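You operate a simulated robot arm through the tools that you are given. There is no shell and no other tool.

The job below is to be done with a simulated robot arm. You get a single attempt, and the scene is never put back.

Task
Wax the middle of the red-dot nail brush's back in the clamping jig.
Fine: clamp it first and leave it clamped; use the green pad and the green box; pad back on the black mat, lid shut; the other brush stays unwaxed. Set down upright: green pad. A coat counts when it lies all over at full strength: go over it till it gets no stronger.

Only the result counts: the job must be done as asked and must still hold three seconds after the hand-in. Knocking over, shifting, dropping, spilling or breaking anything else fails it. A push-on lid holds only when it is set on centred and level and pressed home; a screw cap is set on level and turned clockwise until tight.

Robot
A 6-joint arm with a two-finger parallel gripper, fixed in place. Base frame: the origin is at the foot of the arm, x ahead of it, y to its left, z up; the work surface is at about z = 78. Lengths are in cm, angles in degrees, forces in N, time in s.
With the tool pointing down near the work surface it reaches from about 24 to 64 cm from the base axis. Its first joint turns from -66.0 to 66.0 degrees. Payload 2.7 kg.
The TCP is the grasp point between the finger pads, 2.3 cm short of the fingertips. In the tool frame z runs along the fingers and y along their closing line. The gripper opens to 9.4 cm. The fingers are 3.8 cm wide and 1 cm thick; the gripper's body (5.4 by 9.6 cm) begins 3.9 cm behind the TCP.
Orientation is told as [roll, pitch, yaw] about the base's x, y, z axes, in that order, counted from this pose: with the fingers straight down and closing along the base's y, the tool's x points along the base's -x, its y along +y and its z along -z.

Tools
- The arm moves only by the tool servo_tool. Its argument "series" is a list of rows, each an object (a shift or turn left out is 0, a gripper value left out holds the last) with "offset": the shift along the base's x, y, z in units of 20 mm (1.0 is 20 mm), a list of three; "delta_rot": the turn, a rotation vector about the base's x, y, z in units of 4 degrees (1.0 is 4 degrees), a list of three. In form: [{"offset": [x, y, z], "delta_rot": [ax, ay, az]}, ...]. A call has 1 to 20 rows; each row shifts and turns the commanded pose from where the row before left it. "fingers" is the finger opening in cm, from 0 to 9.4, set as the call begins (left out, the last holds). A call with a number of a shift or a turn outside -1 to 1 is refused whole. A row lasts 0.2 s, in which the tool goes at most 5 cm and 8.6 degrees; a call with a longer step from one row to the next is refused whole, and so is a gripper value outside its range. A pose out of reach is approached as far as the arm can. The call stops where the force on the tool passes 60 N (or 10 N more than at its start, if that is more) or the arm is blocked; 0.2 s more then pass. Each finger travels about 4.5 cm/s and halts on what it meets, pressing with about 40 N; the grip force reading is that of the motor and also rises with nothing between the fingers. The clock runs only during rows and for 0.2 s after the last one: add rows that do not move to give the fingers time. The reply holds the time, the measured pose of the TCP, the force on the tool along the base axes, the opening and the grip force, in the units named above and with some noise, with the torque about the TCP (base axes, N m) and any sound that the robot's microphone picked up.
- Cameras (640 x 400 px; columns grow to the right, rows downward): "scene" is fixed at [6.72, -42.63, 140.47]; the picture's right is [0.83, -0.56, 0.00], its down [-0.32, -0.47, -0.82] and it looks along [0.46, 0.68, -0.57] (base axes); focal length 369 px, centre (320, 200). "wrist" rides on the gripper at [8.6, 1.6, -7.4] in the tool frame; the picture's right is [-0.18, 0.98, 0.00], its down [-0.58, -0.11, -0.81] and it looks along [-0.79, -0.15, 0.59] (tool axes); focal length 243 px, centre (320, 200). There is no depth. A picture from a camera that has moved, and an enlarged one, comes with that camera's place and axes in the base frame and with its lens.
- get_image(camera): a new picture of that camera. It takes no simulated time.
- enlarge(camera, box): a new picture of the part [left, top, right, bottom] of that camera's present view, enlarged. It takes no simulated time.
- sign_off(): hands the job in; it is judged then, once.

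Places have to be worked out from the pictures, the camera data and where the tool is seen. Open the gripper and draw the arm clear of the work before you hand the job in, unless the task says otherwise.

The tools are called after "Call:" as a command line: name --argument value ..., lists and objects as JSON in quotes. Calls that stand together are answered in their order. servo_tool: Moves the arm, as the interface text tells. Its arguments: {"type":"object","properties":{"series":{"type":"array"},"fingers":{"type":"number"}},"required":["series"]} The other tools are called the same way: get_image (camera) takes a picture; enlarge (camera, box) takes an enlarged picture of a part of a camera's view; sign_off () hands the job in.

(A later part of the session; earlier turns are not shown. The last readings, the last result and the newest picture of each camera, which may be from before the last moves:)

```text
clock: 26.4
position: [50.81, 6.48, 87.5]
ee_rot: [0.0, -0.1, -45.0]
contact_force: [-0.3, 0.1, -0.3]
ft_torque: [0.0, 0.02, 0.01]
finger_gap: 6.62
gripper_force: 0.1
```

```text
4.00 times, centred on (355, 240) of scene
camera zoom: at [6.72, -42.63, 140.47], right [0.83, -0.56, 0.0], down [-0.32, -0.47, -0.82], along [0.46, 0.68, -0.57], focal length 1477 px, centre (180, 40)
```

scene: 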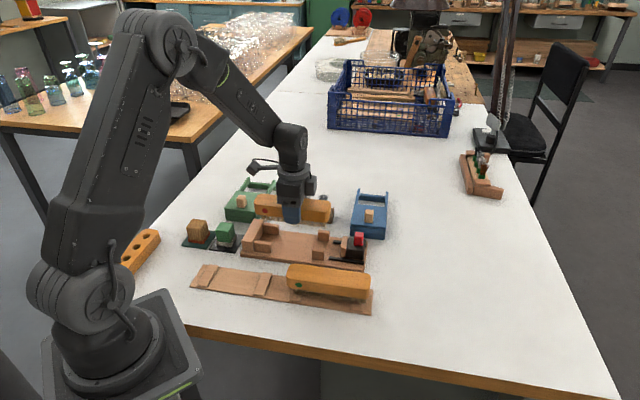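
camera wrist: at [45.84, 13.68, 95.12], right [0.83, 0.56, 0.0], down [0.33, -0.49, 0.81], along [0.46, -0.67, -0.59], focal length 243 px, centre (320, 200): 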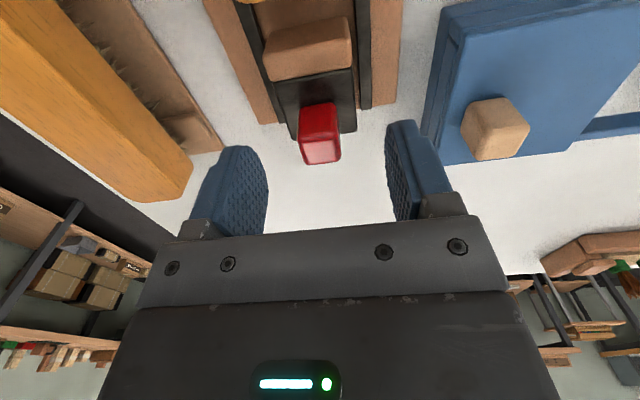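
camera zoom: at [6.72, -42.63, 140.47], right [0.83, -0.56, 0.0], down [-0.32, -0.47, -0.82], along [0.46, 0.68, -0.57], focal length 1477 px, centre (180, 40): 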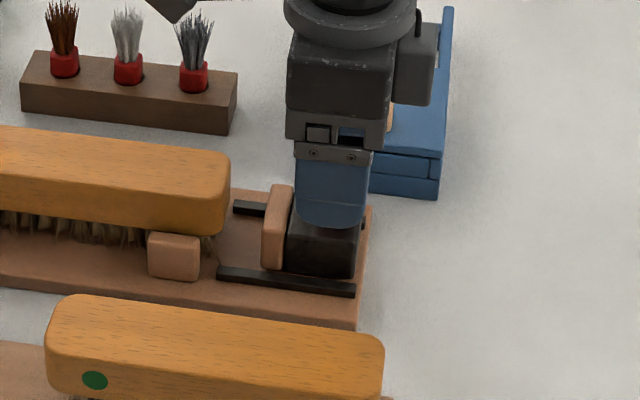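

Aligned over the knob. I descend the last 2 cm and close on it.

Call:
servo_tool --series '[{"offset": [0, 0, -0.6]}, {"offset": [0, 0, -0.4]}, {"offset": [0, 0, 0]}]'

Call:
servo_tool --series '[{"offset": [0, 0, 0]}, {"offset": [0, 0, 0]}, {"offset": [0, 0, 0]}, {"offset": [0, 0, 0]}, {"offset": [0, 0, 0]}]' --fingers 1.0

Call:
get_image --camera "wrist"

```text
clock: 27.2
position: [50.81, 6.54, 85.49]
ee_rot: [0.0, -0.1, -45.0]
contact_force: [-0.1, 0.2, -0.7]
ft_torque: [0.0, 0.01, -0.03]
finger_gap: 6.61
gripper_force: 0.0
```

```text
clock: 28.4
position: [50.78, 6.51, 85.41]
ee_rot: [0.0, 0.0, -45.0]
contact_force: [-2.3, -1.6, 1.1]
ft_torque: [-0.02, 0.04, 0.06]
finger_gap: 2.18
gripper_force: 44.7
```

```text
taken
camera wrist: at [45.75, 13.76, 93.12], right [0.83, 0.56, 0.0], down [0.33, -0.49, 0.81], along [0.46, -0.67, -0.59], focal length 243 px, centre (320, 200)
```

wrist: 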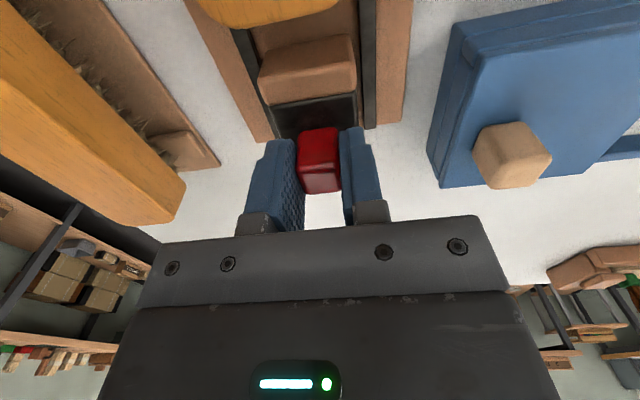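

Knob gripped (opening 2.18). I slide it gently 0.8 cm toward the brush and read the force.

Call:
servo_tool --series '[{"offset": [-0.14, 0.14, 0]}, {"offset": [-0.14, 0.14, 0]}, {"offset": [0, 0, 0]}]'

Call:
enlarge --camera "scene" --box '[295, 200, 395, 290]'

```text
clock: 29.2
position: [50.3, 7.08, 85.66]
ee_rot: [-0.1, 0.0, -45.0]
contact_force: [-6.5, -7.2, 1.2]
ft_torque: [-0.51, -0.67, -0.1]
finger_gap: 2.2
gripper_force: 44.9
```

```text
4.44 times, centred on (345, 245) of scene
camera zoom: at [6.7, -42.65, 140.47], right [0.83, -0.56, 0.0], down [-0.32, -0.47, -0.82], along [0.46, 0.68, -0.57], focal length 1641 px, centre (209, 0)
```

zoom: 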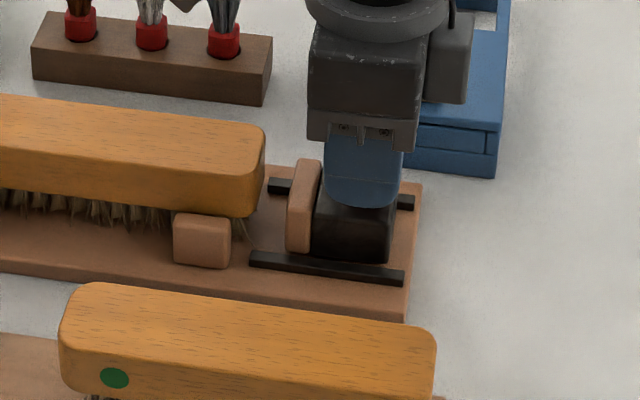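

The jaw slides with little resistance. I keep sliding toward the brush, watching for contact.

Call:
servo_tool --series '[{"offset": [-0.15, 0.13, -0.03]}, {"offset": [-0.14, 0.14, 0]}, {"offset": [0, 0, 0]}]'

Call:
servo_tool --series '[{"offset": [-0.14, 0.14, 0]}, {"offset": [0, 0, 0]}]'

Call:
enlarge --camera "scene" --box '[235, 190, 395, 290]'

```text
clock: 30.0
position: [49.63, 7.54, 85.46]
ee_rot: [0.0, -0.1, -45.0]
contact_force: [-7.2, -7.5, 7.5]
ft_torque: [-0.09, 0.04, 0.08]
finger_gap: 2.17
gripper_force: 45.4
```

```text
clock: 30.6
position: [49.29, 7.95, 85.55]
ee_rot: [0.0, -0.1, -45.1]
contact_force: [-5.8, -6.9, 9.4]
ft_torque: [0.19, 0.47, 0.0]
finger_gap: 2.2
gripper_force: 45.0
```

```text
4.00 times, centred on (315, 240) of scene
camera zoom: at [6.7, -42.65, 140.46], right [0.83, -0.56, 0.0], down [-0.32, -0.47, -0.82], along [0.46, 0.68, -0.57], focal length 1477 px, centre (340, 40)
```

zoom: 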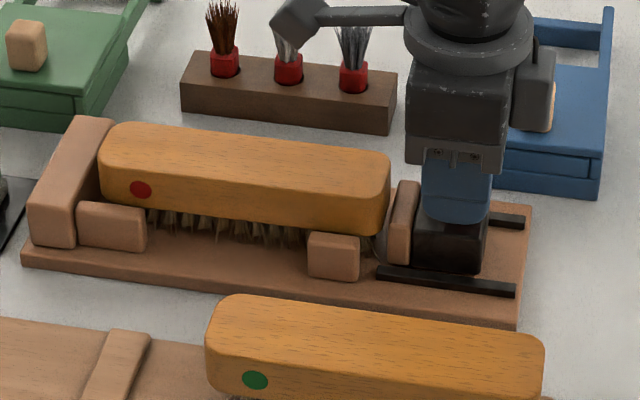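

The jaw pad is about at the brush's end. I continue in small steps and watch the force along the slide.

Call:
servo_tool --series '[{"offset": [-0.14, 0.14, 0.03]}, {"offset": [0, 0, 0]}]'

Call:
servo_tool --series '[{"offset": [-0.14, 0.14, 0]}, {"offset": [0, 0, 0]}]'

Call:
enlarge --camera "scene" --box '[235, 190, 395, 290]'

```text
clock: 31.2
position: [49.1, 8.18, 85.58]
ee_rot: [0.0, -0.1, -45.0]
contact_force: [-5.4, -7.8, 1.0]
ft_torque: [-0.45, -0.73, -0.13]
finger_gap: 2.16
gripper_force: 45.1
```

```text
clock: 31.8
position: [48.88, 8.47, 85.5]
ee_rot: [0.0, 0.0, -45.0]
contact_force: [1.9, -15.9, -4.7]
ft_torque: [0.07, 0.09, 0.16]
finger_gap: 2.17
gripper_force: 45.0
```

```text
4.00 times, centred on (315, 240) of scene
camera zoom: at [6.73, -42.66, 140.46], right [0.83, -0.56, 0.0], down [-0.32, -0.47, -0.82], along [0.46, 0.68, -0.57], focal length 1477 px, centre (340, 40)
```

zoom: 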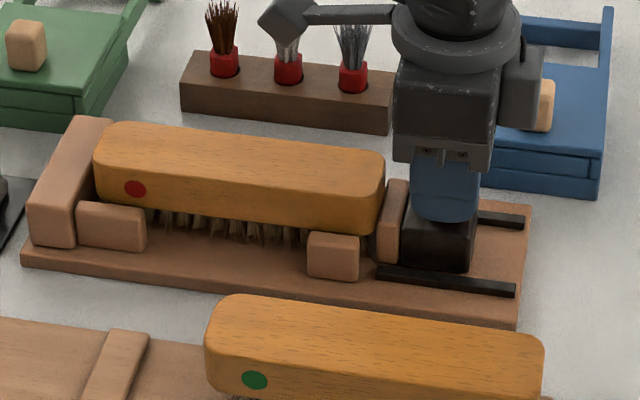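

The pad now pushes the brush (≈12 N) toward the stop. I continue in small steps until the force rises.

Call:
servo_tool --series '[{"offset": [-0.1, 0.1, 0]}, {"offset": [0, 0, 0]}]'

Call:
servo_tool --series '[{"offset": [-0.1, 0.1, 0]}, {"offset": [0, 0, 0]}]'

Call:
enlarge --camera "scene" --box '[235, 190, 395, 290]'

```text
clock: 32.4
position: [48.81, 8.32, 85.56]
ee_rot: [-0.1, -0.2, -45.0]
contact_force: [14.6, -28.1, -10.8]
ft_torque: [-0.47, -0.09, 0.28]
finger_gap: 2.19
gripper_force: 44.9
```

```text
clock: 33.0
position: [48.69, 8.58, 85.52]
ee_rot: [0.1, -0.3, -45.1]
contact_force: [17.7, -27.8, -3.2]
ft_torque: [-0.52, -0.04, 0.31]
finger_gap: 2.2
gripper_force: 44.9
```

```text
4.00 times, centred on (315, 240) of scene
camera zoom: at [6.77, -42.69, 140.45], right [0.83, -0.56, 0.0], down [-0.32, -0.47, -0.82], along [0.46, 0.68, -0.57], focal length 1477 px, centre (340, 40)
```

zoom: 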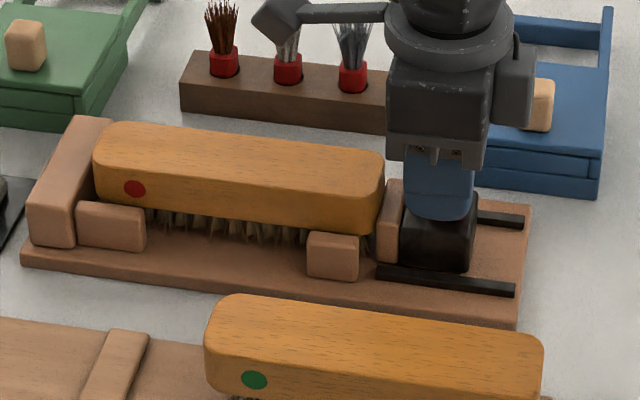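

The brush is against the stop, push ≈32 N. I press a bit more to seat the clamp firmly and listen for a latch.

Call:
servo_tool --series '[{"offset": [-0.08, 0.08, 0]}, {"offset": [0, 0, 0]}, {"offset": [0, 0, 0]}]'

Call:
servo_tool --series '[{"offset": [-0.08, 0.08, 0]}, {"offset": [0, 0, 0]}, {"offset": [0, 0, 0]}]'

Call:
enlarge --camera "scene" --box '[315, 205, 395, 275]'

Call:
get_image --camera "wrist"

```text
clock: 33.8
position: [48.53, 8.84, 85.69]
ee_rot: [0.0, -0.3, -45.1]
contact_force: [18.2, -28.0, 2.1]
ft_torque: [-0.48, -0.16, 0.19]
finger_gap: 2.17
gripper_force: 45.3
```

```text
clock: 34.6
position: [48.23, 8.98, 85.59]
ee_rot: [0.0, -0.2, -45.1]
contact_force: [17.1, -27.3, 8.1]
ft_torque: [-0.36, -0.26, 0.04]
finger_gap: 2.18
gripper_force: 45.1
```

```text
5.71 times, centred on (355, 240) of scene
camera zoom: at [6.75, -42.7, 140.45], right [0.83, -0.56, 0.0], down [-0.32, -0.47, -0.82], along [0.46, 0.68, -0.57], focal length 2110 px, centre (120, -29)
```

zoom: 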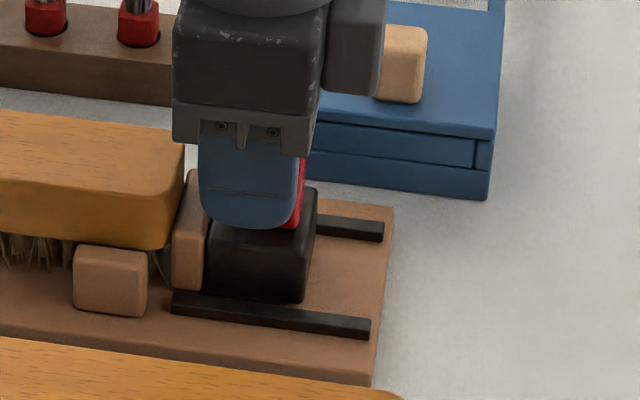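

```text
taken
camera wrist: at [43.29, 16.23, 93.12], right [0.83, 0.56, 0.0], down [0.33, -0.49, 0.81], along [0.46, -0.67, -0.59], focal length 243 px, centre (320, 200)
```

wrist: 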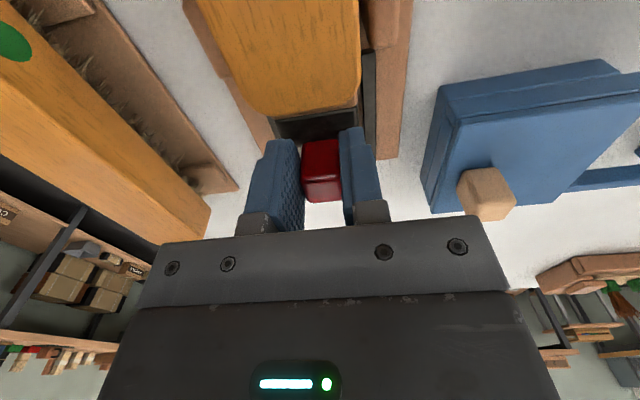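

The grip now slips on the knob at ≈32 N, so the jaw is tight against the brush. I open the fingers, rise and look whether the jaw stays put.

Call:
servo_tool --series '[{"offset": [0, 0, 0]}, {"offset": [0, 0, 0]}, {"offset": [0, 0, 0]}, {"offset": [0, 0, 0.5]}, {"offset": [0, 0, 1]}, {"offset": [0, 0, 1]}, {"offset": [0, 0, 1]}, {"offset": [0, 0, 0]}]' --fingers 5.5

Call:
enlarge --camera "scene" --box '[235, 190, 395, 290]'

Call:
get_image --camera "wrist"

```text
clock: 36.4
position: [48.35, 9.19, 92.46]
ee_rot: [0.1, -0.1, -45.0]
contact_force: [-0.2, -0.5, -0.1]
ft_torque: [0.05, -0.04, -0.01]
finger_gap: 5.49
gripper_force: 0.0
```

```text
4.00 times, centred on (315, 240) of scene
camera zoom: at [6.72, -42.63, 140.47], right [0.83, -0.56, 0.0], down [-0.32, -0.47, -0.82], along [0.46, 0.68, -0.57], focal length 1477 px, centre (340, 40)
```

zoom: 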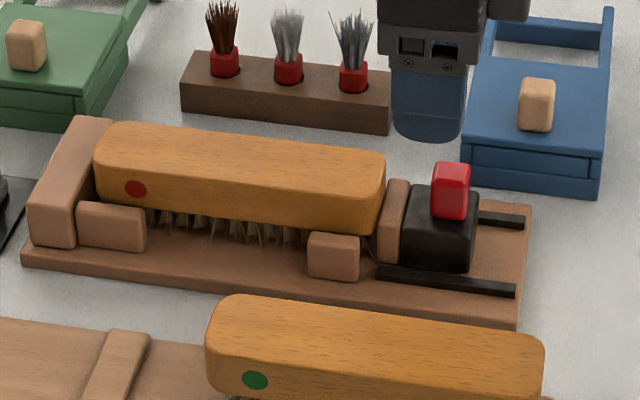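

```text
taken
camera wrist: at [43.28, 16.36, 100.04], right [0.83, 0.56, 0.0], down [0.33, -0.49, 0.81], along [0.46, -0.67, -0.59], focal length 243 px, centre (320, 200)
```

wrist: 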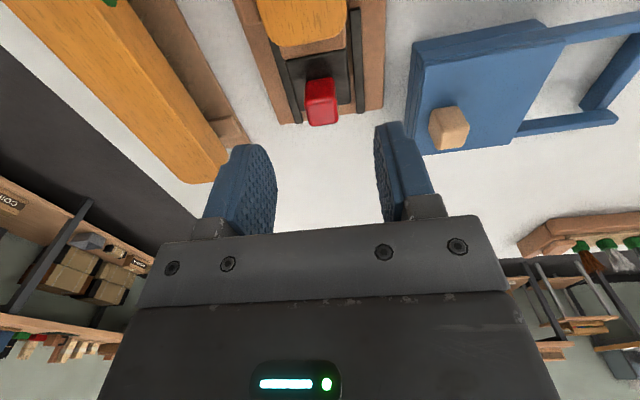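

The jaw stayed put. I zoom at both ends to confirm contact with stop and pad.

Call:
enlarge --camera "scene" --box '[240, 210, 290, 255]'

Call:
enlarge --camera "scene" --box '[310, 225, 370, 270]'

Call:
enlarge --camera "wrist" --box '[240, 0, 400, 130]'

```text
8.89 times, centred on (265, 232) of scene
camera zoom: at [6.72, -42.63, 140.47], right [0.83, -0.56, 0.0], down [-0.32, -0.47, -0.82], along [0.46, 0.68, -0.57], focal length 3282 px, centre (809, -89)
```

zoom: 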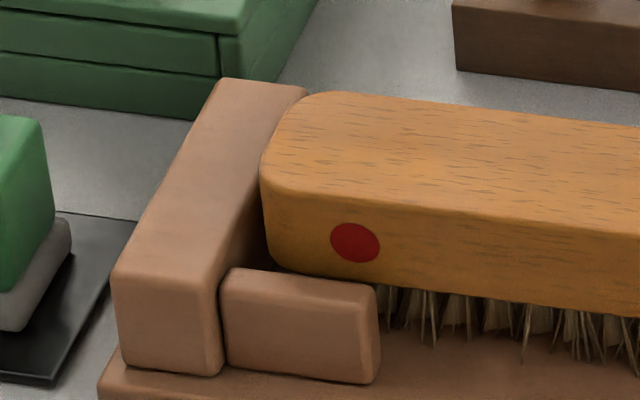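

```text
8.89 times, centred on (340, 248) of scene
camera zoom: at [6.72, -42.63, 140.47], right [0.83, -0.56, 0.0], down [-0.32, -0.47, -0.82], along [0.46, 0.68, -0.57], focal length 3282 px, centre (142, -222)
```

zoom: 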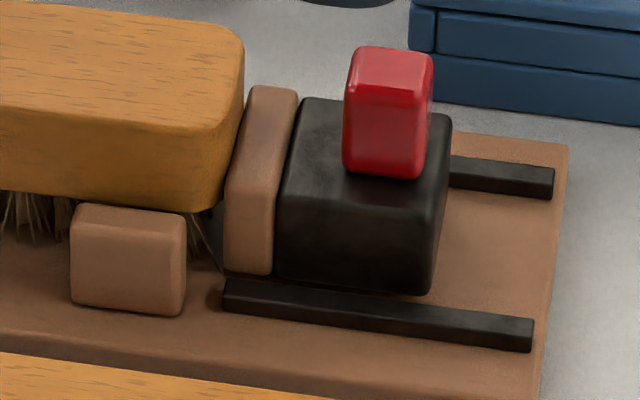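

```text
3.08 times, centred on (320, 65) of wrist
camera zoom: at [43.28, 16.36, 100.04], right [0.83, 0.56, 0.0], down [0.33, -0.49, 0.81], along [0.46, -0.67, -0.59], focal length 746 px, centre (320, 615)
```

zoom: 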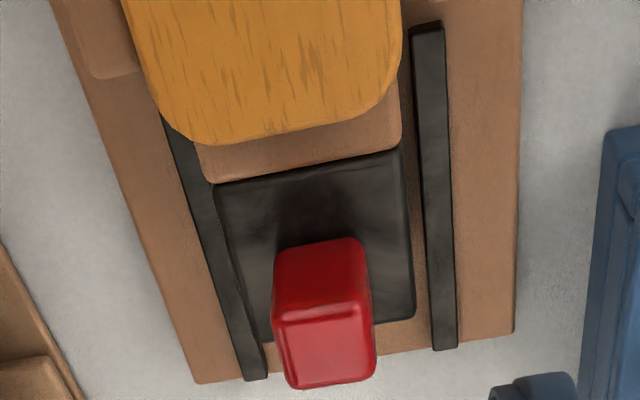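

Both ends touch: brush is clamped between stop and jaw. Next the green box: I move high over its lid knob (≈(34.7, 36.0)) to look at it.

Call:
servo_tool --series '[{"offset": [-0.2, 0.3, 0.8]}, {"offset": [-0.5, 0.95, 0.6]}, {"offset": [-0.5, 0.95, 0.5]}, {"offset": [-0.5, 0.95, 0.3]}, {"offset": [-0.5, 0.95, 0]}, {"offset": [-0.5, 0.95, 0]}, {"offset": [-0.5, 0.95, 0]}, {"offset": [-0.5, 0.95, 0]}, {"offset": [-0.5, 0.95, 0]}, {"offset": [-0.5, 0.95, 0]}, {"offset": [-0.5, 0.95, 0]}, {"offset": [-0.5, 0.95, 0]}, {"offset": [-0.5, 0.95, 0]}, {"offset": [-0.5, 0.95, 0]}, {"offset": [-0.2, 0.75, 0]}, {"offset": [0, 0, 0]}]'

Call:
get_image --camera "wrist"

Call:
get_image --camera "scene"

```text
clock: 39.8
position: [34.34, 36.06, 97.04]
ee_rot: [-0.1, -0.1, -45.0]
contact_force: [0.3, -0.4, 0.5]
ft_torque: [-0.01, -0.03, 0.03]
finger_gap: 5.47
gripper_force: 0.1
```

```text
taken
camera wrist: at [29.34, 43.2, 104.54], right [0.83, 0.56, 0.0], down [0.33, -0.49, 0.81], along [0.46, -0.67, -0.59], focal length 243 px, centre (320, 200)
```

wrist: 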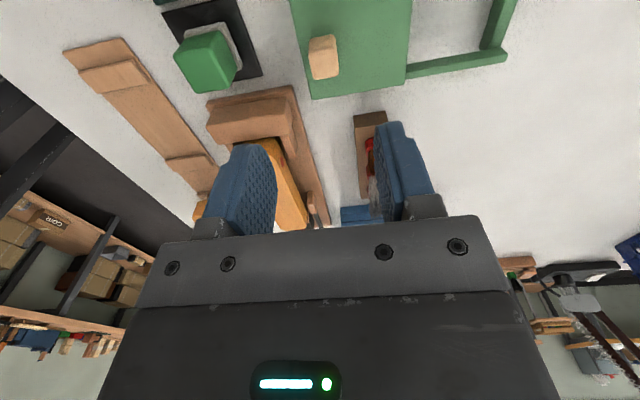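

```text
taken
```

scene: 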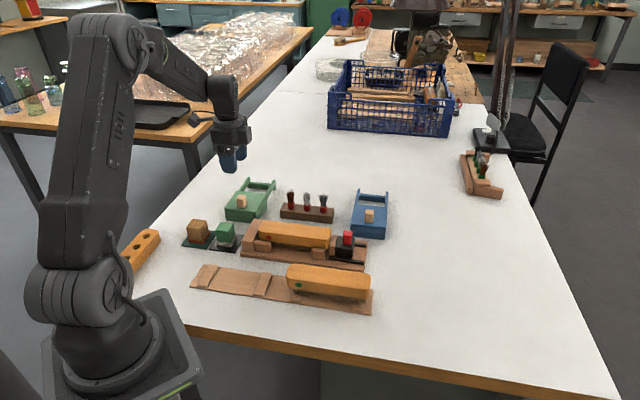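

Call:
enlarge --camera "wrist" --box '[280, 0, 520, 120]'

Call:
enlarge --camera "wrist" --box '[150, 0, 310, 120]'

Call:
enlarge --camera "scene" --box '[175, 165, 285, 255]'

```text
2.67 times, centred on (400, 60) of wrist
camera zoom: at [29.34, 43.2, 104.54], right [0.83, 0.56, 0.0], down [0.33, -0.49, 0.81], along [0.46, -0.67, -0.59], focal length 647 px, centre (107, 573)
```

zoom: 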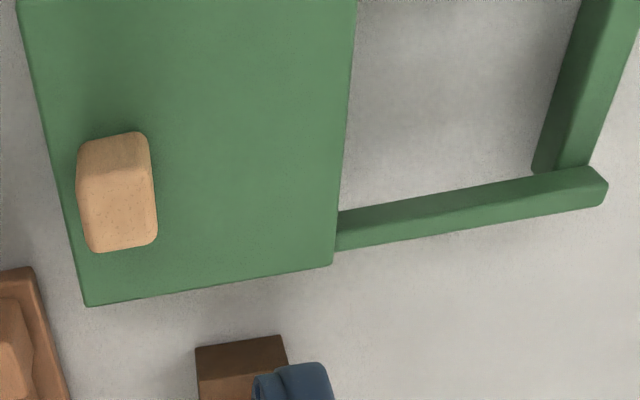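

```text
3.33 times, centred on (230, 60) of wrist
camera zoom: at [29.34, 43.2, 104.54], right [0.83, 0.56, 0.0], down [0.33, -0.49, 0.81], along [0.46, -0.67, -0.59], focal length 809 px, centre (620, 667)
```

zoom: 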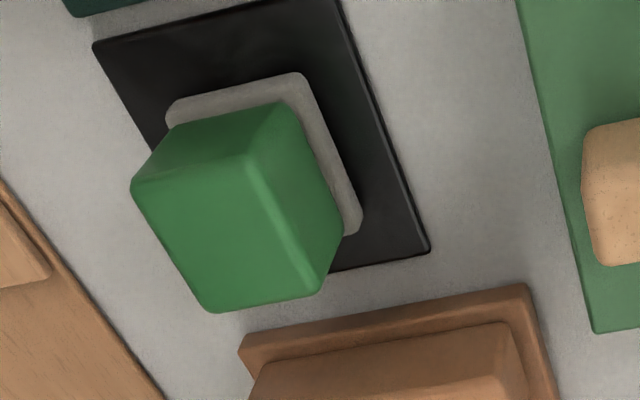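

```text
4.44 times, centred on (230, 210) of scene
camera zoom: at [6.72, -42.63, 140.47], right [0.83, -0.56, 0.0], down [-0.32, -0.47, -0.82], along [0.46, 0.68, -0.57], focal length 1641 px, centre (720, 156)
```

zoom: 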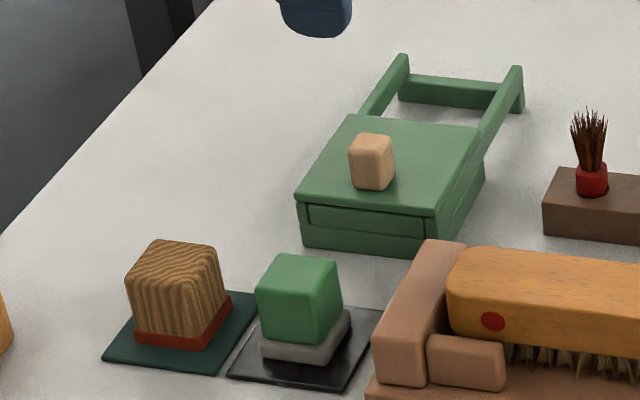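

Lid knob: z 82.6–85.3, centre n≈50.0, s≈-1.1. The lid must slide along +n onto the rails. I descend with open fingers to z≈85.2 and grip the knob.

Call:
servo_tool --series '[{"offset": [0.09, 0.09, -0.5]}, {"offset": [0, 0, -1]}, {"offset": [0, 0, -1]}, {"offset": [0, 0, -1]}, {"offset": [0, 0, -1]}, {"offset": [0, 0, -0.7]}, {"offset": [0, 0, -0.4]}, {"offset": [0, 0, -0.3]}, {"offset": [0, 0, 0]}]'

Call:
get_image --camera "wrist"

Call:
enlarge --camera "scene" --box '[175, 150, 305, 255]'

```text
clock: 41.8
position: [34.57, 36.07, 85.14]
ee_rot: [-0.1, -0.1, -45.0]
contact_force: [0.3, 1.1, 0.2]
ft_torque: [0.01, -0.03, -0.03]
finger_gap: 5.53
gripper_force: 0.0
```

```text
taken
camera wrist: at [29.57, 43.42, 92.75], right [0.83, 0.56, 0.0], down [0.33, -0.49, 0.81], along [0.46, -0.67, -0.59], focal length 243 px, centre (320, 200)
```

wrist: 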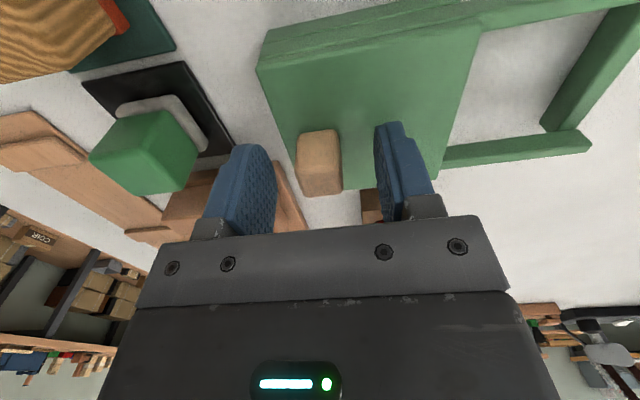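

```text
3.81 times, centred on (240, 202) of scene
camera zoom: at [6.72, -42.63, 140.47], right [0.83, -0.56, 0.0], down [-0.32, -0.47, -0.82], along [0.46, 0.68, -0.57], focal length 1407 px, centre (625, 190)
```

zoom: 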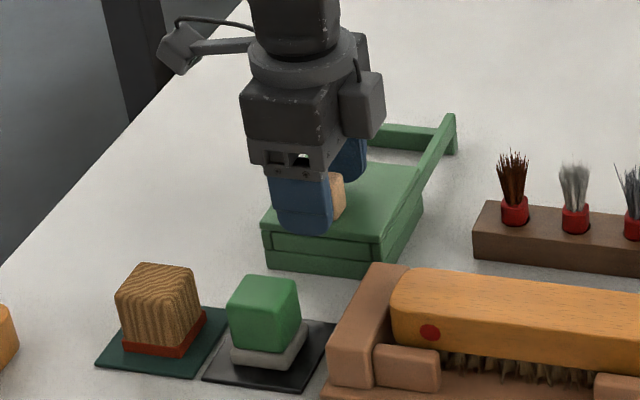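

The knob is centred between the fingers. I close on it.

Call:
servo_tool --series '[{"offset": [0, 0, 0]}, {"offset": [0, 0, 0]}, {"offset": [0, 0, 0]}, {"offset": [0, 0, 0]}, {"offset": [0, 0, 0]}]' --fingers 0.8

Call:
get_image --camera "wrist"

```text
clock: 43.0
position: [34.5, 36.26, 85.24]
ee_rot: [0.0, -0.1, -45.1]
contact_force: [-0.1, 0.2, -0.4]
ft_torque: [0.02, 0.01, 0.04]
finger_gap: 2.16
gripper_force: 45.2
```

```text
taken
camera wrist: at [29.57, 43.42, 92.76], right [0.83, 0.56, 0.0], down [0.33, -0.49, 0.81], along [0.46, -0.67, -0.59], focal length 243 px, centre (320, 200)
```

wrist: 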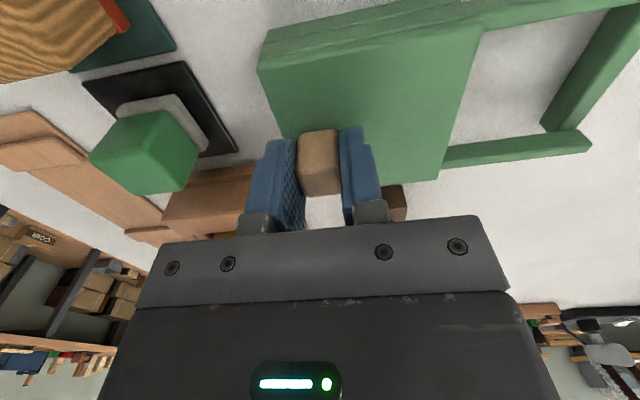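

Knob gripped (2.16 cm). I slide it 1 cm along +n (away from the front) and check force and that only the lid moves.

Call:
servo_tool --series '[{"offset": [0.12, 0.12, 0]}, {"offset": [0.23, 0.23, 0]}, {"offset": [0, 0, 0]}]'

Call:
get_image --camera "wrist"

Call:
enlarge --camera "scene" --box '[175, 150, 305, 255]'

```text
clock: 43.8
position: [35.31, 36.89, 85.19]
ee_rot: [0.1, -0.2, -45.2]
contact_force: [7.8, -8.1, 6.9]
ft_torque: [0.39, 0.57, 0.06]
finger_gap: 2.15
gripper_force: 45.2
```

```text
taken
camera wrist: at [30.26, 44.12, 92.75], right [0.83, 0.56, 0.0], down [0.33, -0.49, 0.81], along [0.46, -0.67, -0.59], focal length 243 px, centre (320, 200)
```

wrist: 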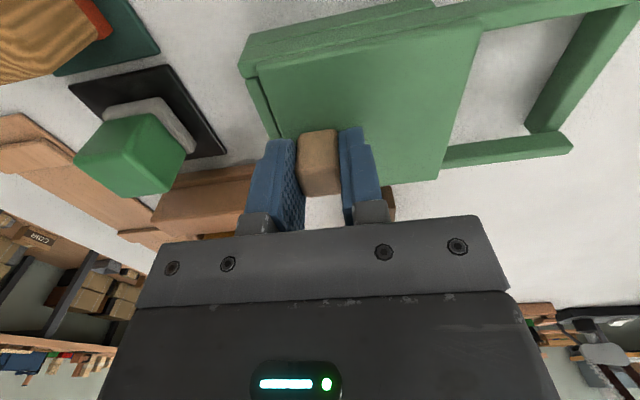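

```text
3.81 times, centred on (240, 202) of scene
camera zoom: at [6.73, -42.66, 140.46], right [0.83, -0.56, 0.0], down [-0.32, -0.47, -0.82], along [0.46, 0.68, -0.57], focal length 1407 px, centre (625, 190)
```

zoom: 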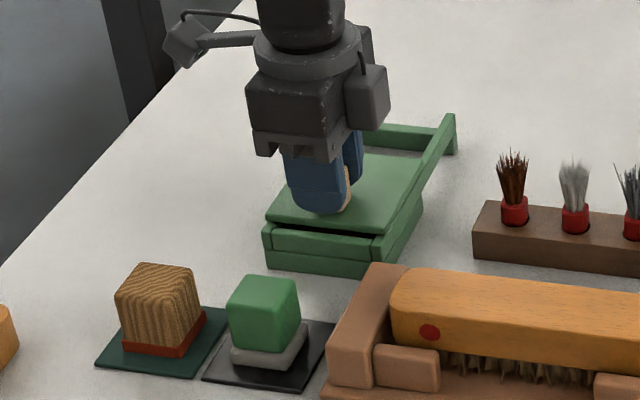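

The lid slides and the box stays. There is an 11 N side load, so I correct slightly toward +s and continue in steps.

Call:
servo_tool --series '[{"offset": [0.3, 0.24, 0.02]}, {"offset": [0.28, 0.28, 0]}, {"offset": [0, 0, 0]}]'

Call:
servo_tool --series '[{"offset": [0.28, 0.28, 0]}, {"offset": [0.28, 0.28, 0]}, {"offset": [0, 0, 0]}]'

Call:
enlarge --camera "scene" --box '[175, 150, 305, 255]'

```text
clock: 44.6
position: [36.35, 38.01, 85.12]
ee_rot: [0.1, -0.2, -44.9]
contact_force: [1.4, -1.7, 12.6]
ft_torque: [-0.73, -0.53, -0.04]
finger_gap: 2.16
gripper_force: 45.4
```

```text
clock: 45.4
position: [37.27, 39.12, 85.13]
ee_rot: [0.1, 0.0, -45.0]
contact_force: [-4.8, 5.3, 9.7]
ft_torque: [-0.66, -0.55, 0.0]
finger_gap: 2.18
gripper_force: 46.0
```

```text
3.81 times, centred on (240, 202) of scene
camera zoom: at [6.7, -42.62, 140.47], right [0.83, -0.56, 0.0], down [-0.32, -0.47, -0.82], along [0.46, 0.68, -0.57], focal length 1407 px, centre (625, 190)
```

zoom: 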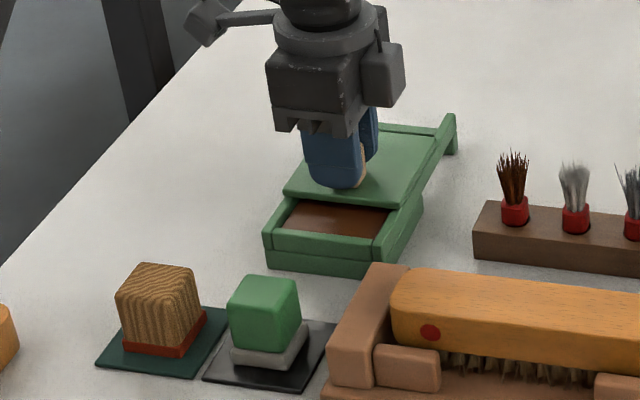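

Wax is now visible. I continue sliding until the lid reaches the end stop, relieving side and vertical loads.

Call:
servo_tool --series '[{"offset": [0.27, 0.3, 0.03]}, {"offset": [0.28, 0.28, 0]}, {"offset": [0, 0, 0]}]'

Call:
servo_tool --series '[{"offset": [0.21, 0.21, 0]}, {"offset": [0, 0, 0]}]'

Call:
enlarge --camera "scene" --box '[175, 150, 305, 255]'

Call:
get_image --camera "wrist"

```text
clock: 46.2
position: [38.64, 40.28, 85.11]
ee_rot: [0.0, 0.0, -45.0]
contact_force: [-0.7, 0.1, 2.8]
ft_torque: [0.81, 0.8, 0.11]
finger_gap: 2.17
gripper_force: 45.2
```

```text
clock: 46.8
position: [38.96, 40.77, 85.1]
ee_rot: [-0.1, -0.1, -45.1]
contact_force: [0.2, -1.7, -1.6]
ft_torque: [0.47, 0.44, -0.07]
finger_gap: 2.17
gripper_force: 44.9
```

```text
3.81 times, centred on (240, 202) of scene
camera zoom: at [6.73, -42.63, 140.47], right [0.83, -0.56, 0.0], down [-0.32, -0.47, -0.82], along [0.46, 0.68, -0.57], focal length 1407 px, centre (625, 190)
```

zoom: 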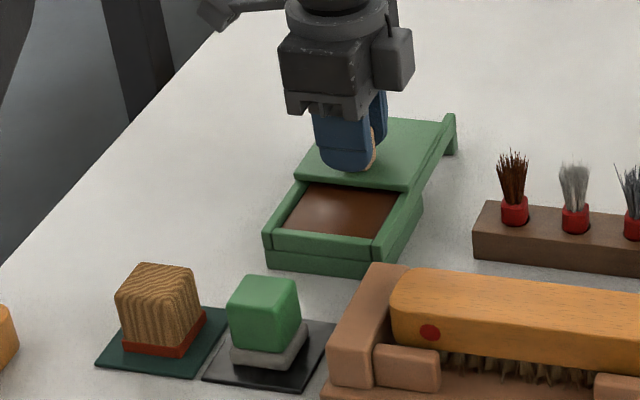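

```text
taken
camera wrist: at [34.03, 47.88, 92.75], right [0.83, 0.56, 0.0], down [0.33, -0.49, 0.81], along [0.45, -0.67, -0.59], focal length 243 px, centre (320, 200)
```

wrist: 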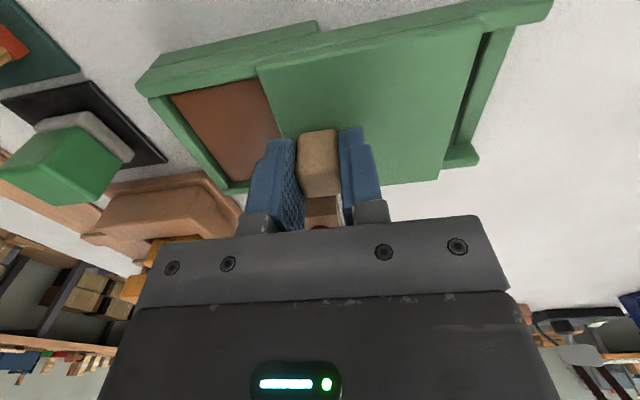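

Almost fully open; I push a bit further in small steps to the end of travel, watching force.

Call:
servo_tool --series '[{"offset": [0.18, 0.18, 0]}, {"offset": [0, 0, 0]}]'

Call:
servo_tool --series '[{"offset": [0.14, 0.14, 0]}, {"offset": [0, 0, 0]}]'

Call:
enlarge --camera "wrist" --box '[120, 0, 560, 230]'

```text
clock: 47.4
position: [39.5, 41.12, 85.18]
ee_rot: [-0.1, -0.1, -45.0]
contact_force: [-1.7, 2.9, -6.3]
ft_torque: [-0.16, -0.24, -0.11]
finger_gap: 2.14
gripper_force: 44.6
```

```text
clock: 48.0
position: [39.59, 41.27, 85.14]
ee_rot: [-0.2, -0.1, -45.0]
contact_force: [-5.9, 4.7, -12.5]
ft_torque: [-0.41, -0.44, -0.03]
finger_gap: 2.18
gripper_force: 45.2
```

```text
1.45 times, centred on (340, 115) of wrist
camera zoom: at [34.67, 48.52, 92.75], right [0.82, 0.57, 0.0], down [0.33, -0.49, 0.81], along [0.46, -0.67, -0.59], focal length 353 px, centre (291, 324)
```

zoom: 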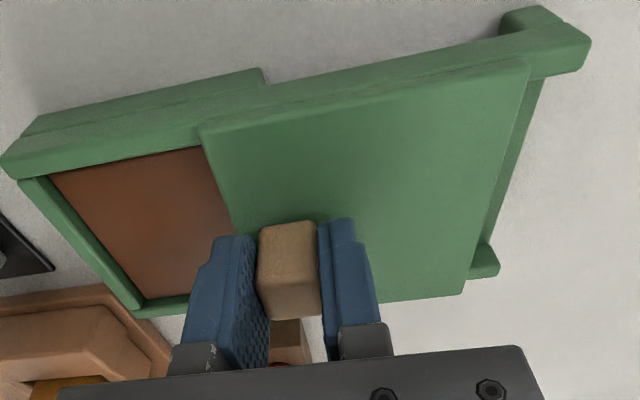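

The lid is open ≈7 cm with the wax fully exposed. I relieve the vertical load, open the fingers and rise.

Call:
servo_tool --series '[{"offset": [-0.03, -0.03, -0.05]}, {"offset": [0, 0, 0]}]'

Call:
servo_tool --series '[{"offset": [0, 0, 0]}, {"offset": [0, 0, 0]}, {"offset": [0, 0, 0]}, {"offset": [0, 0, 0.5]}, {"offset": [0, 0, 1]}, {"offset": [0, 0, 1]}, {"offset": [0, 0, 1]}, {"offset": [0, 0, 1]}, {"offset": [0, 0, 1]}, {"offset": [0, 0, 0]}]' --fingers 5.0

Call:
get_image --camera "wrist"

Call:
enlarge --camera "scene" --box '[175, 150, 305, 255]'

```text
clock: 48.6
position: [39.57, 41.34, 85.17]
ee_rot: [0.1, 0.0, -45.0]
contact_force: [-5.1, 5.7, -6.4]
ft_torque: [-0.18, 0.03, 0.02]
finger_gap: 2.15
gripper_force: 44.9
```

```text
clock: 50.8
position: [39.55, 41.16, 96.15]
ee_rot: [0.0, -0.2, -45.0]
contact_force: [0.8, 0.4, -0.4]
ft_torque: [0.02, -0.01, 0.02]
finger_gap: 5.01
gripper_force: 0.1
```

```text
taken
camera wrist: at [34.5, 48.41, 103.77], right [0.83, 0.56, 0.0], down [0.33, -0.49, 0.81], along [0.46, -0.67, -0.59], focal length 243 px, centre (320, 200)
```

wrist: 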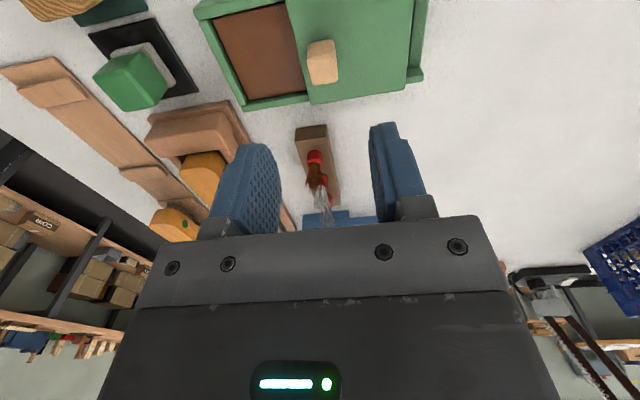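

```text
3.81 times, centred on (240, 202) of scene
camera zoom: at [6.72, -42.63, 140.47], right [0.83, -0.56, 0.0], down [-0.32, -0.47, -0.82], along [0.46, 0.68, -0.57], focal length 1407 px, centre (625, 190)
```

zoom: 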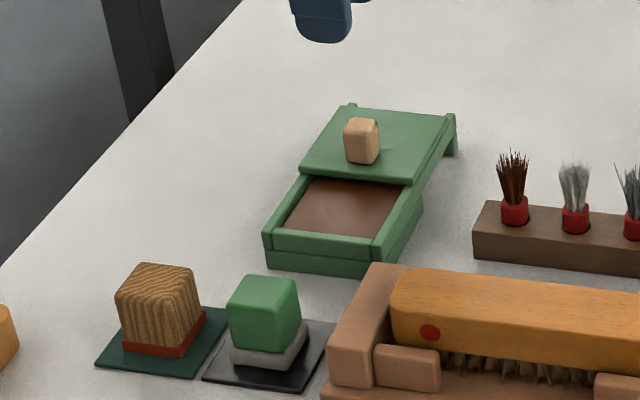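

The lid is open and the wax exposed. I zoom in to measure the wax basin and then the green pad.

Call:
enlarge --camera "wrist" --box '[180, 0, 340, 120]'

Call:
enlarge --camera "scene" --box '[220, 180, 290, 230]'

Call:
enlarge --camera "scene" --box '[200, 210, 270, 260]'

```text
3.33 times, centred on (260, 60) of wrist
camera zoom: at [34.5, 48.41, 103.77], right [0.83, 0.56, 0.0], down [0.33, -0.49, 0.81], along [0.46, -0.67, -0.59], focal length 809 px, centre (520, 667)
```

zoom: 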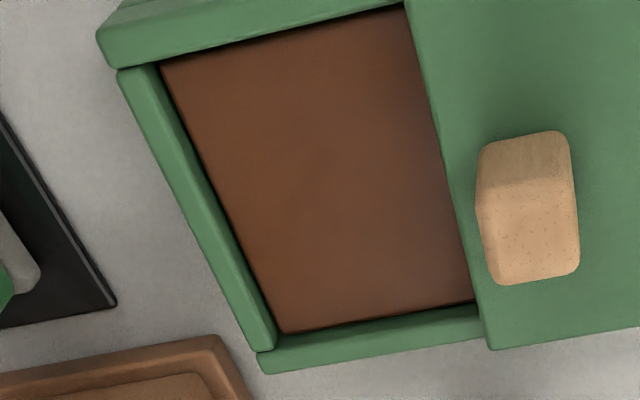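

```text
8.00 times, centred on (255, 205) of scene
camera zoom: at [6.72, -42.63, 140.47], right [0.83, -0.56, 0.0], down [-0.32, -0.47, -0.82], along [0.46, 0.68, -0.57], focal length 2954 px, centre (840, 160)
```

zoom: 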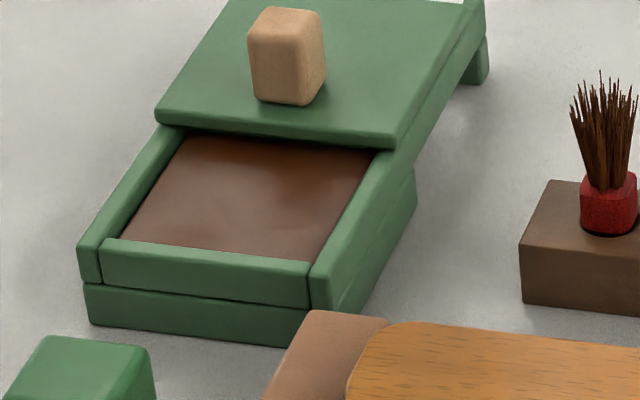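

```text
8.00 times, centred on (235, 235) of scene
camera zoom: at [6.72, -42.63, 140.47], right [0.83, -0.56, 0.0], down [-0.32, -0.47, -0.82], along [0.46, 0.68, -0.57], focal length 2954 px, centre (1000, -80)
```

zoom: 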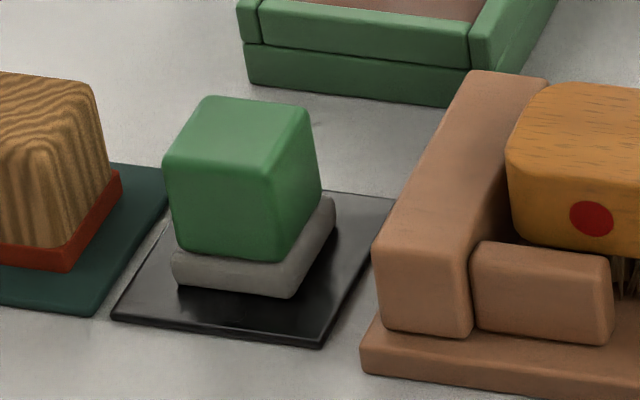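

Wax basin: n 49.1–54.9, s −4.5…2.4, surface ≈81.2, centre (n 52.0, s −1.1). Green pad: centre ≈ n 39.6, s −1.55 (x≈26.9, y≈29.1), handle z 79.8–83.3. I go above the pad to check alignment.

Call:
servo_tool --series '[{"offset": [-0.79, -0.754, 0]}, {"offset": [-0.79, -0.754, 0]}, {"offset": [-0.79, -0.754, 0]}, {"offset": [-0.79, -0.754, 0]}, {"offset": [-0.79, -0.754, 0]}, {"offset": [-0.79, -0.754, 0]}, {"offset": [-0.79, -0.754, 0]}, {"offset": [-0.79, -0.754, 0]}, {"offset": [0, 0, -1]}, {"offset": [0, 0, -0.5]}, {"offset": [0, 0, 0]}]' --fingers 6.0

Call:
get_image --camera "wrist"

Call:
enlarge --camera "wrist" --box '[240, 0, 400, 120]'

```text
clock: 53.2
position: [26.99, 29.14, 93.16]
ee_rot: [-0.1, -0.1, -45.0]
contact_force: [0.2, 0.0, 0.9]
ft_torque: [-0.04, -0.01, -0.02]
finger_gap: 6.01
gripper_force: 0.0
```

```text
taken
camera wrist: at [22.08, 36.33, 100.74], right [0.83, 0.56, 0.0], down [0.33, -0.49, 0.81], along [0.46, -0.67, -0.59], focal length 243 px, centre (320, 200)
```

wrist: 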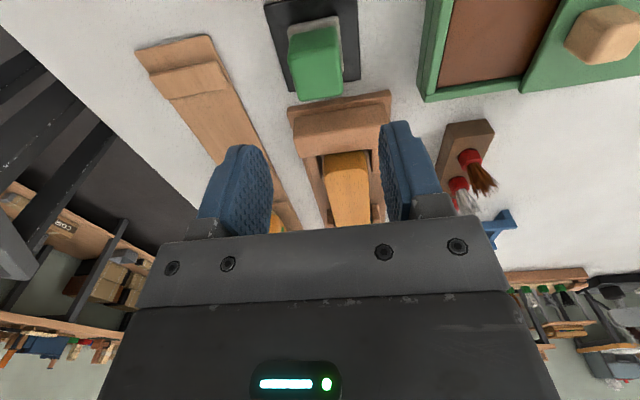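

```text
3.33 times, centred on (320, 60) of wrist
camera zoom: at [22.08, 36.33, 100.74], right [0.83, 0.56, 0.0], down [0.33, -0.49, 0.81], along [0.46, -0.67, -0.59], focal length 809 px, centre (320, 667)
```

zoom: 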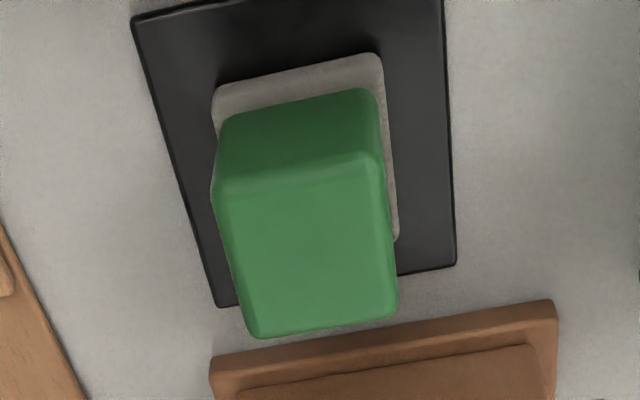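

Pad handle is centred at n≈39.5, s≈−1.5 and square to the fingers; the mat is 7×7 cm centred there too. I shift slightly and descend to z≈82.6.

Call:
servo_tool --series '[{"offset": [-0.06, -0.06, -0.6]}, {"offset": [0, 0, -1]}, {"offset": [0, 0, -1]}, {"offset": [0, 0, -1]}, {"offset": [0, 0, -0.8]}, {"offset": [0, 0, -0.5]}, {"offset": [0, 0, -0.36]}, {"offset": [0, 0, 0]}]'

Call:
servo_tool --series '[{"offset": [0, 0, 0]}, {"offset": [0, 0, 0]}, {"offset": [0, 0, 0]}, {"offset": [0, 0, 0]}, {"offset": [0, 0, 0]}]' --fingers 2.4

Call:
get_image --camera "wrist"

Call:
enlarge --camera "scene" --box '[175, 170, 295, 260]'

```text
clock: 55.0
position: [26.8, 29.06, 82.54]
ee_rot: [0.0, -0.1, -45.0]
contact_force: [-0.5, -0.5, -0.6]
ft_torque: [-0.04, 0.0, -0.05]
finger_gap: 5.98
gripper_force: 0.2
```

```text
clock: 56.2
position: [26.82, 28.99, 82.44]
ee_rot: [0.1, -0.1, -45.0]
contact_force: [-0.7, -0.5, 0.5]
ft_torque: [-0.06, 0.0, 0.0]
finger_gap: 3.49
gripper_force: 39.7
```

```text
taken
camera wrist: at [21.85, 36.31, 90.17], right [0.83, 0.56, 0.0], down [0.33, -0.49, 0.81], along [0.46, -0.67, -0.59], focal length 243 px, centre (320, 200)
```

wrist: 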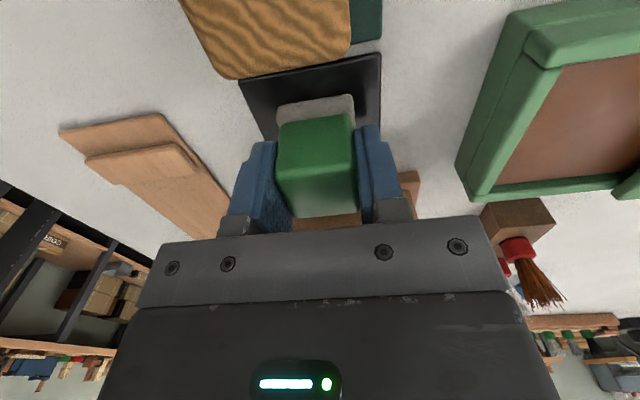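

```text
4.44 times, centred on (235, 215) of scene
camera zoom: at [6.72, -42.63, 140.47], right [0.83, -0.56, 0.0], down [-0.32, -0.47, -0.82], along [0.46, 0.68, -0.57], focal length 1641 px, centre (698, 133)
```

zoom: 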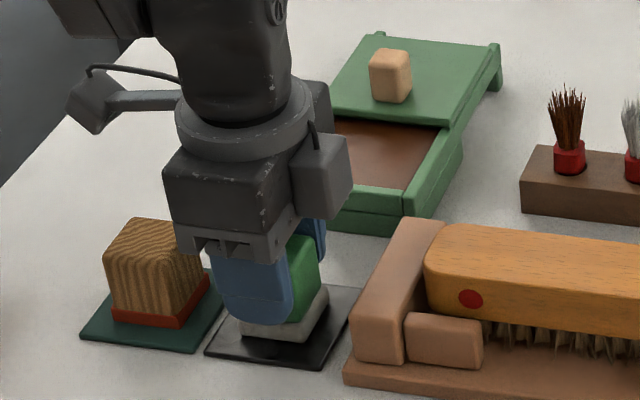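

Pad gripped (3.49 cm, 40 N). I lift it and check that it hangs level.

Call:
servo_tool --series '[{"offset": [0, 0, 0.3]}, {"offset": [0, 0, 0.8]}, {"offset": [0, 0, 1]}, {"offset": [0, 0, 1]}, {"offset": [0, 0, 1]}, {"offset": [0, 0, 0.4]}, {"offset": [0, 0, 0]}]'

Call:
get_image --camera "wrist"

Call:
enlarge --camera "scene" --box '[175, 150, 295, 260]'

```text
clock: 57.8
position: [26.9, 29.16, 91.61]
ee_rot: [0.0, -0.1, -45.0]
contact_force: [-0.6, -1.5, -0.5]
ft_torque: [0.01, 0.01, -0.01]
finger_gap: 3.48
gripper_force: 39.7
```

```text
taken
camera wrist: at [21.97, 36.32, 99.26], right [0.83, 0.56, 0.0], down [0.33, -0.49, 0.81], along [0.46, -0.67, -0.59], focal length 243 px, centre (320, 200)
```

wrist: 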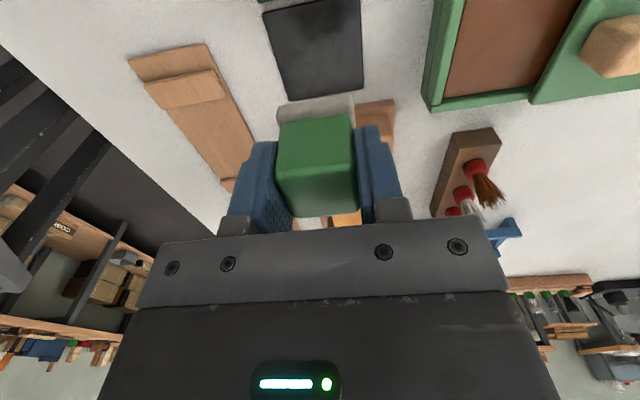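

```text
3.64 times, centred on (235, 205) of scene
camera zoom: at [6.72, -42.63, 140.47], right [0.83, -0.56, 0.0], down [-0.32, -0.47, -0.82], along [0.46, 0.68, -0.57], focal length 1343 px, centre (629, 182)
```

zoom: 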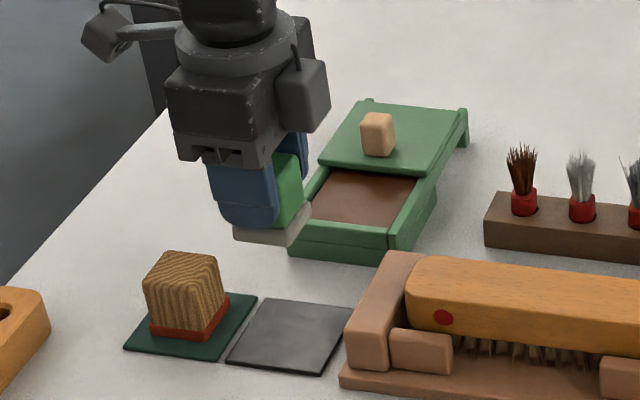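

The pad hangs level. I carry it over the wax (Δn≈12.5, Δs≈+0.4) and look before dipping.

Call:
servo_tool --series '[{"offset": [0.4, 0.36, 0]}, {"offset": [0.8, 0.75, 0]}, {"offset": [0.8, 0.75, 0]}, {"offset": [0.8, 0.75, 0]}, {"offset": [0.8, 0.75, 0]}, {"offset": [0.6, 0.57, 0]}, {"offset": [0.36, 0.35, 0]}, {"offset": [0, 0, 0]}, {"offset": [0, 0, -1]}, {"offset": [0, 0, -0.4]}, {"offset": [0, 0, 0]}]'

Call:
get_image --camera "wrist"

Call:
enlarge --camera "scene" --box '[205, 150, 305, 235]'

```text
clock: 60.2
position: [35.84, 37.52, 88.63]
ee_rot: [0.1, -0.2, -45.0]
contact_force: [-0.3, 1.1, -0.1]
ft_torque: [0.0, -0.03, 0.0]
finger_gap: 3.5
gripper_force: 40.1
```

```text
taken
camera wrist: at [30.98, 44.79, 96.4], right [0.83, 0.56, 0.0], down [0.33, -0.49, 0.81], along [0.46, -0.67, -0.59], focal length 243 px, centre (320, 200)
```

wrist: 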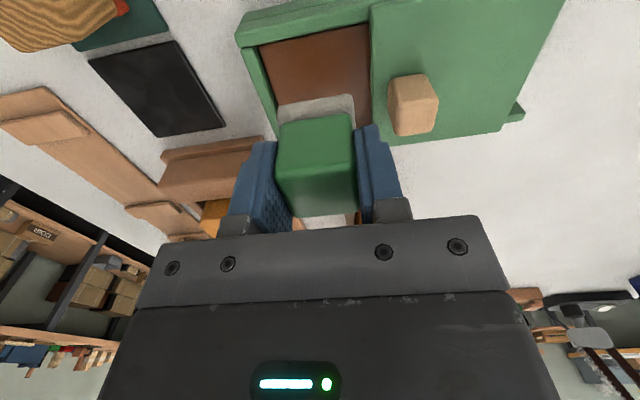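

```text
4.71 times, centred on (255, 192) of scene
camera zoom: at [6.72, -42.63, 140.47], right [0.83, -0.56, 0.0], down [-0.32, -0.47, -0.82], along [0.46, 0.68, -0.57], focal length 1738 px, centre (626, 235)
```

zoom: 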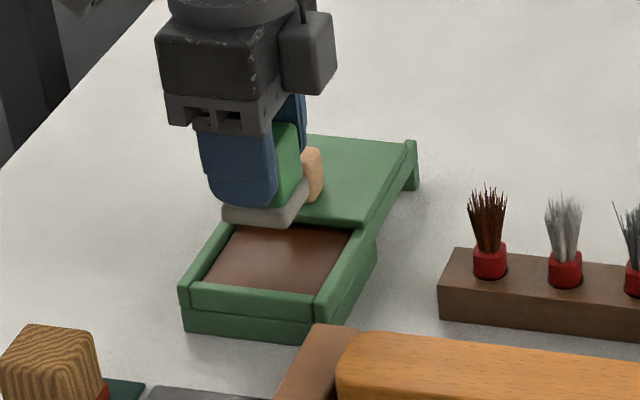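

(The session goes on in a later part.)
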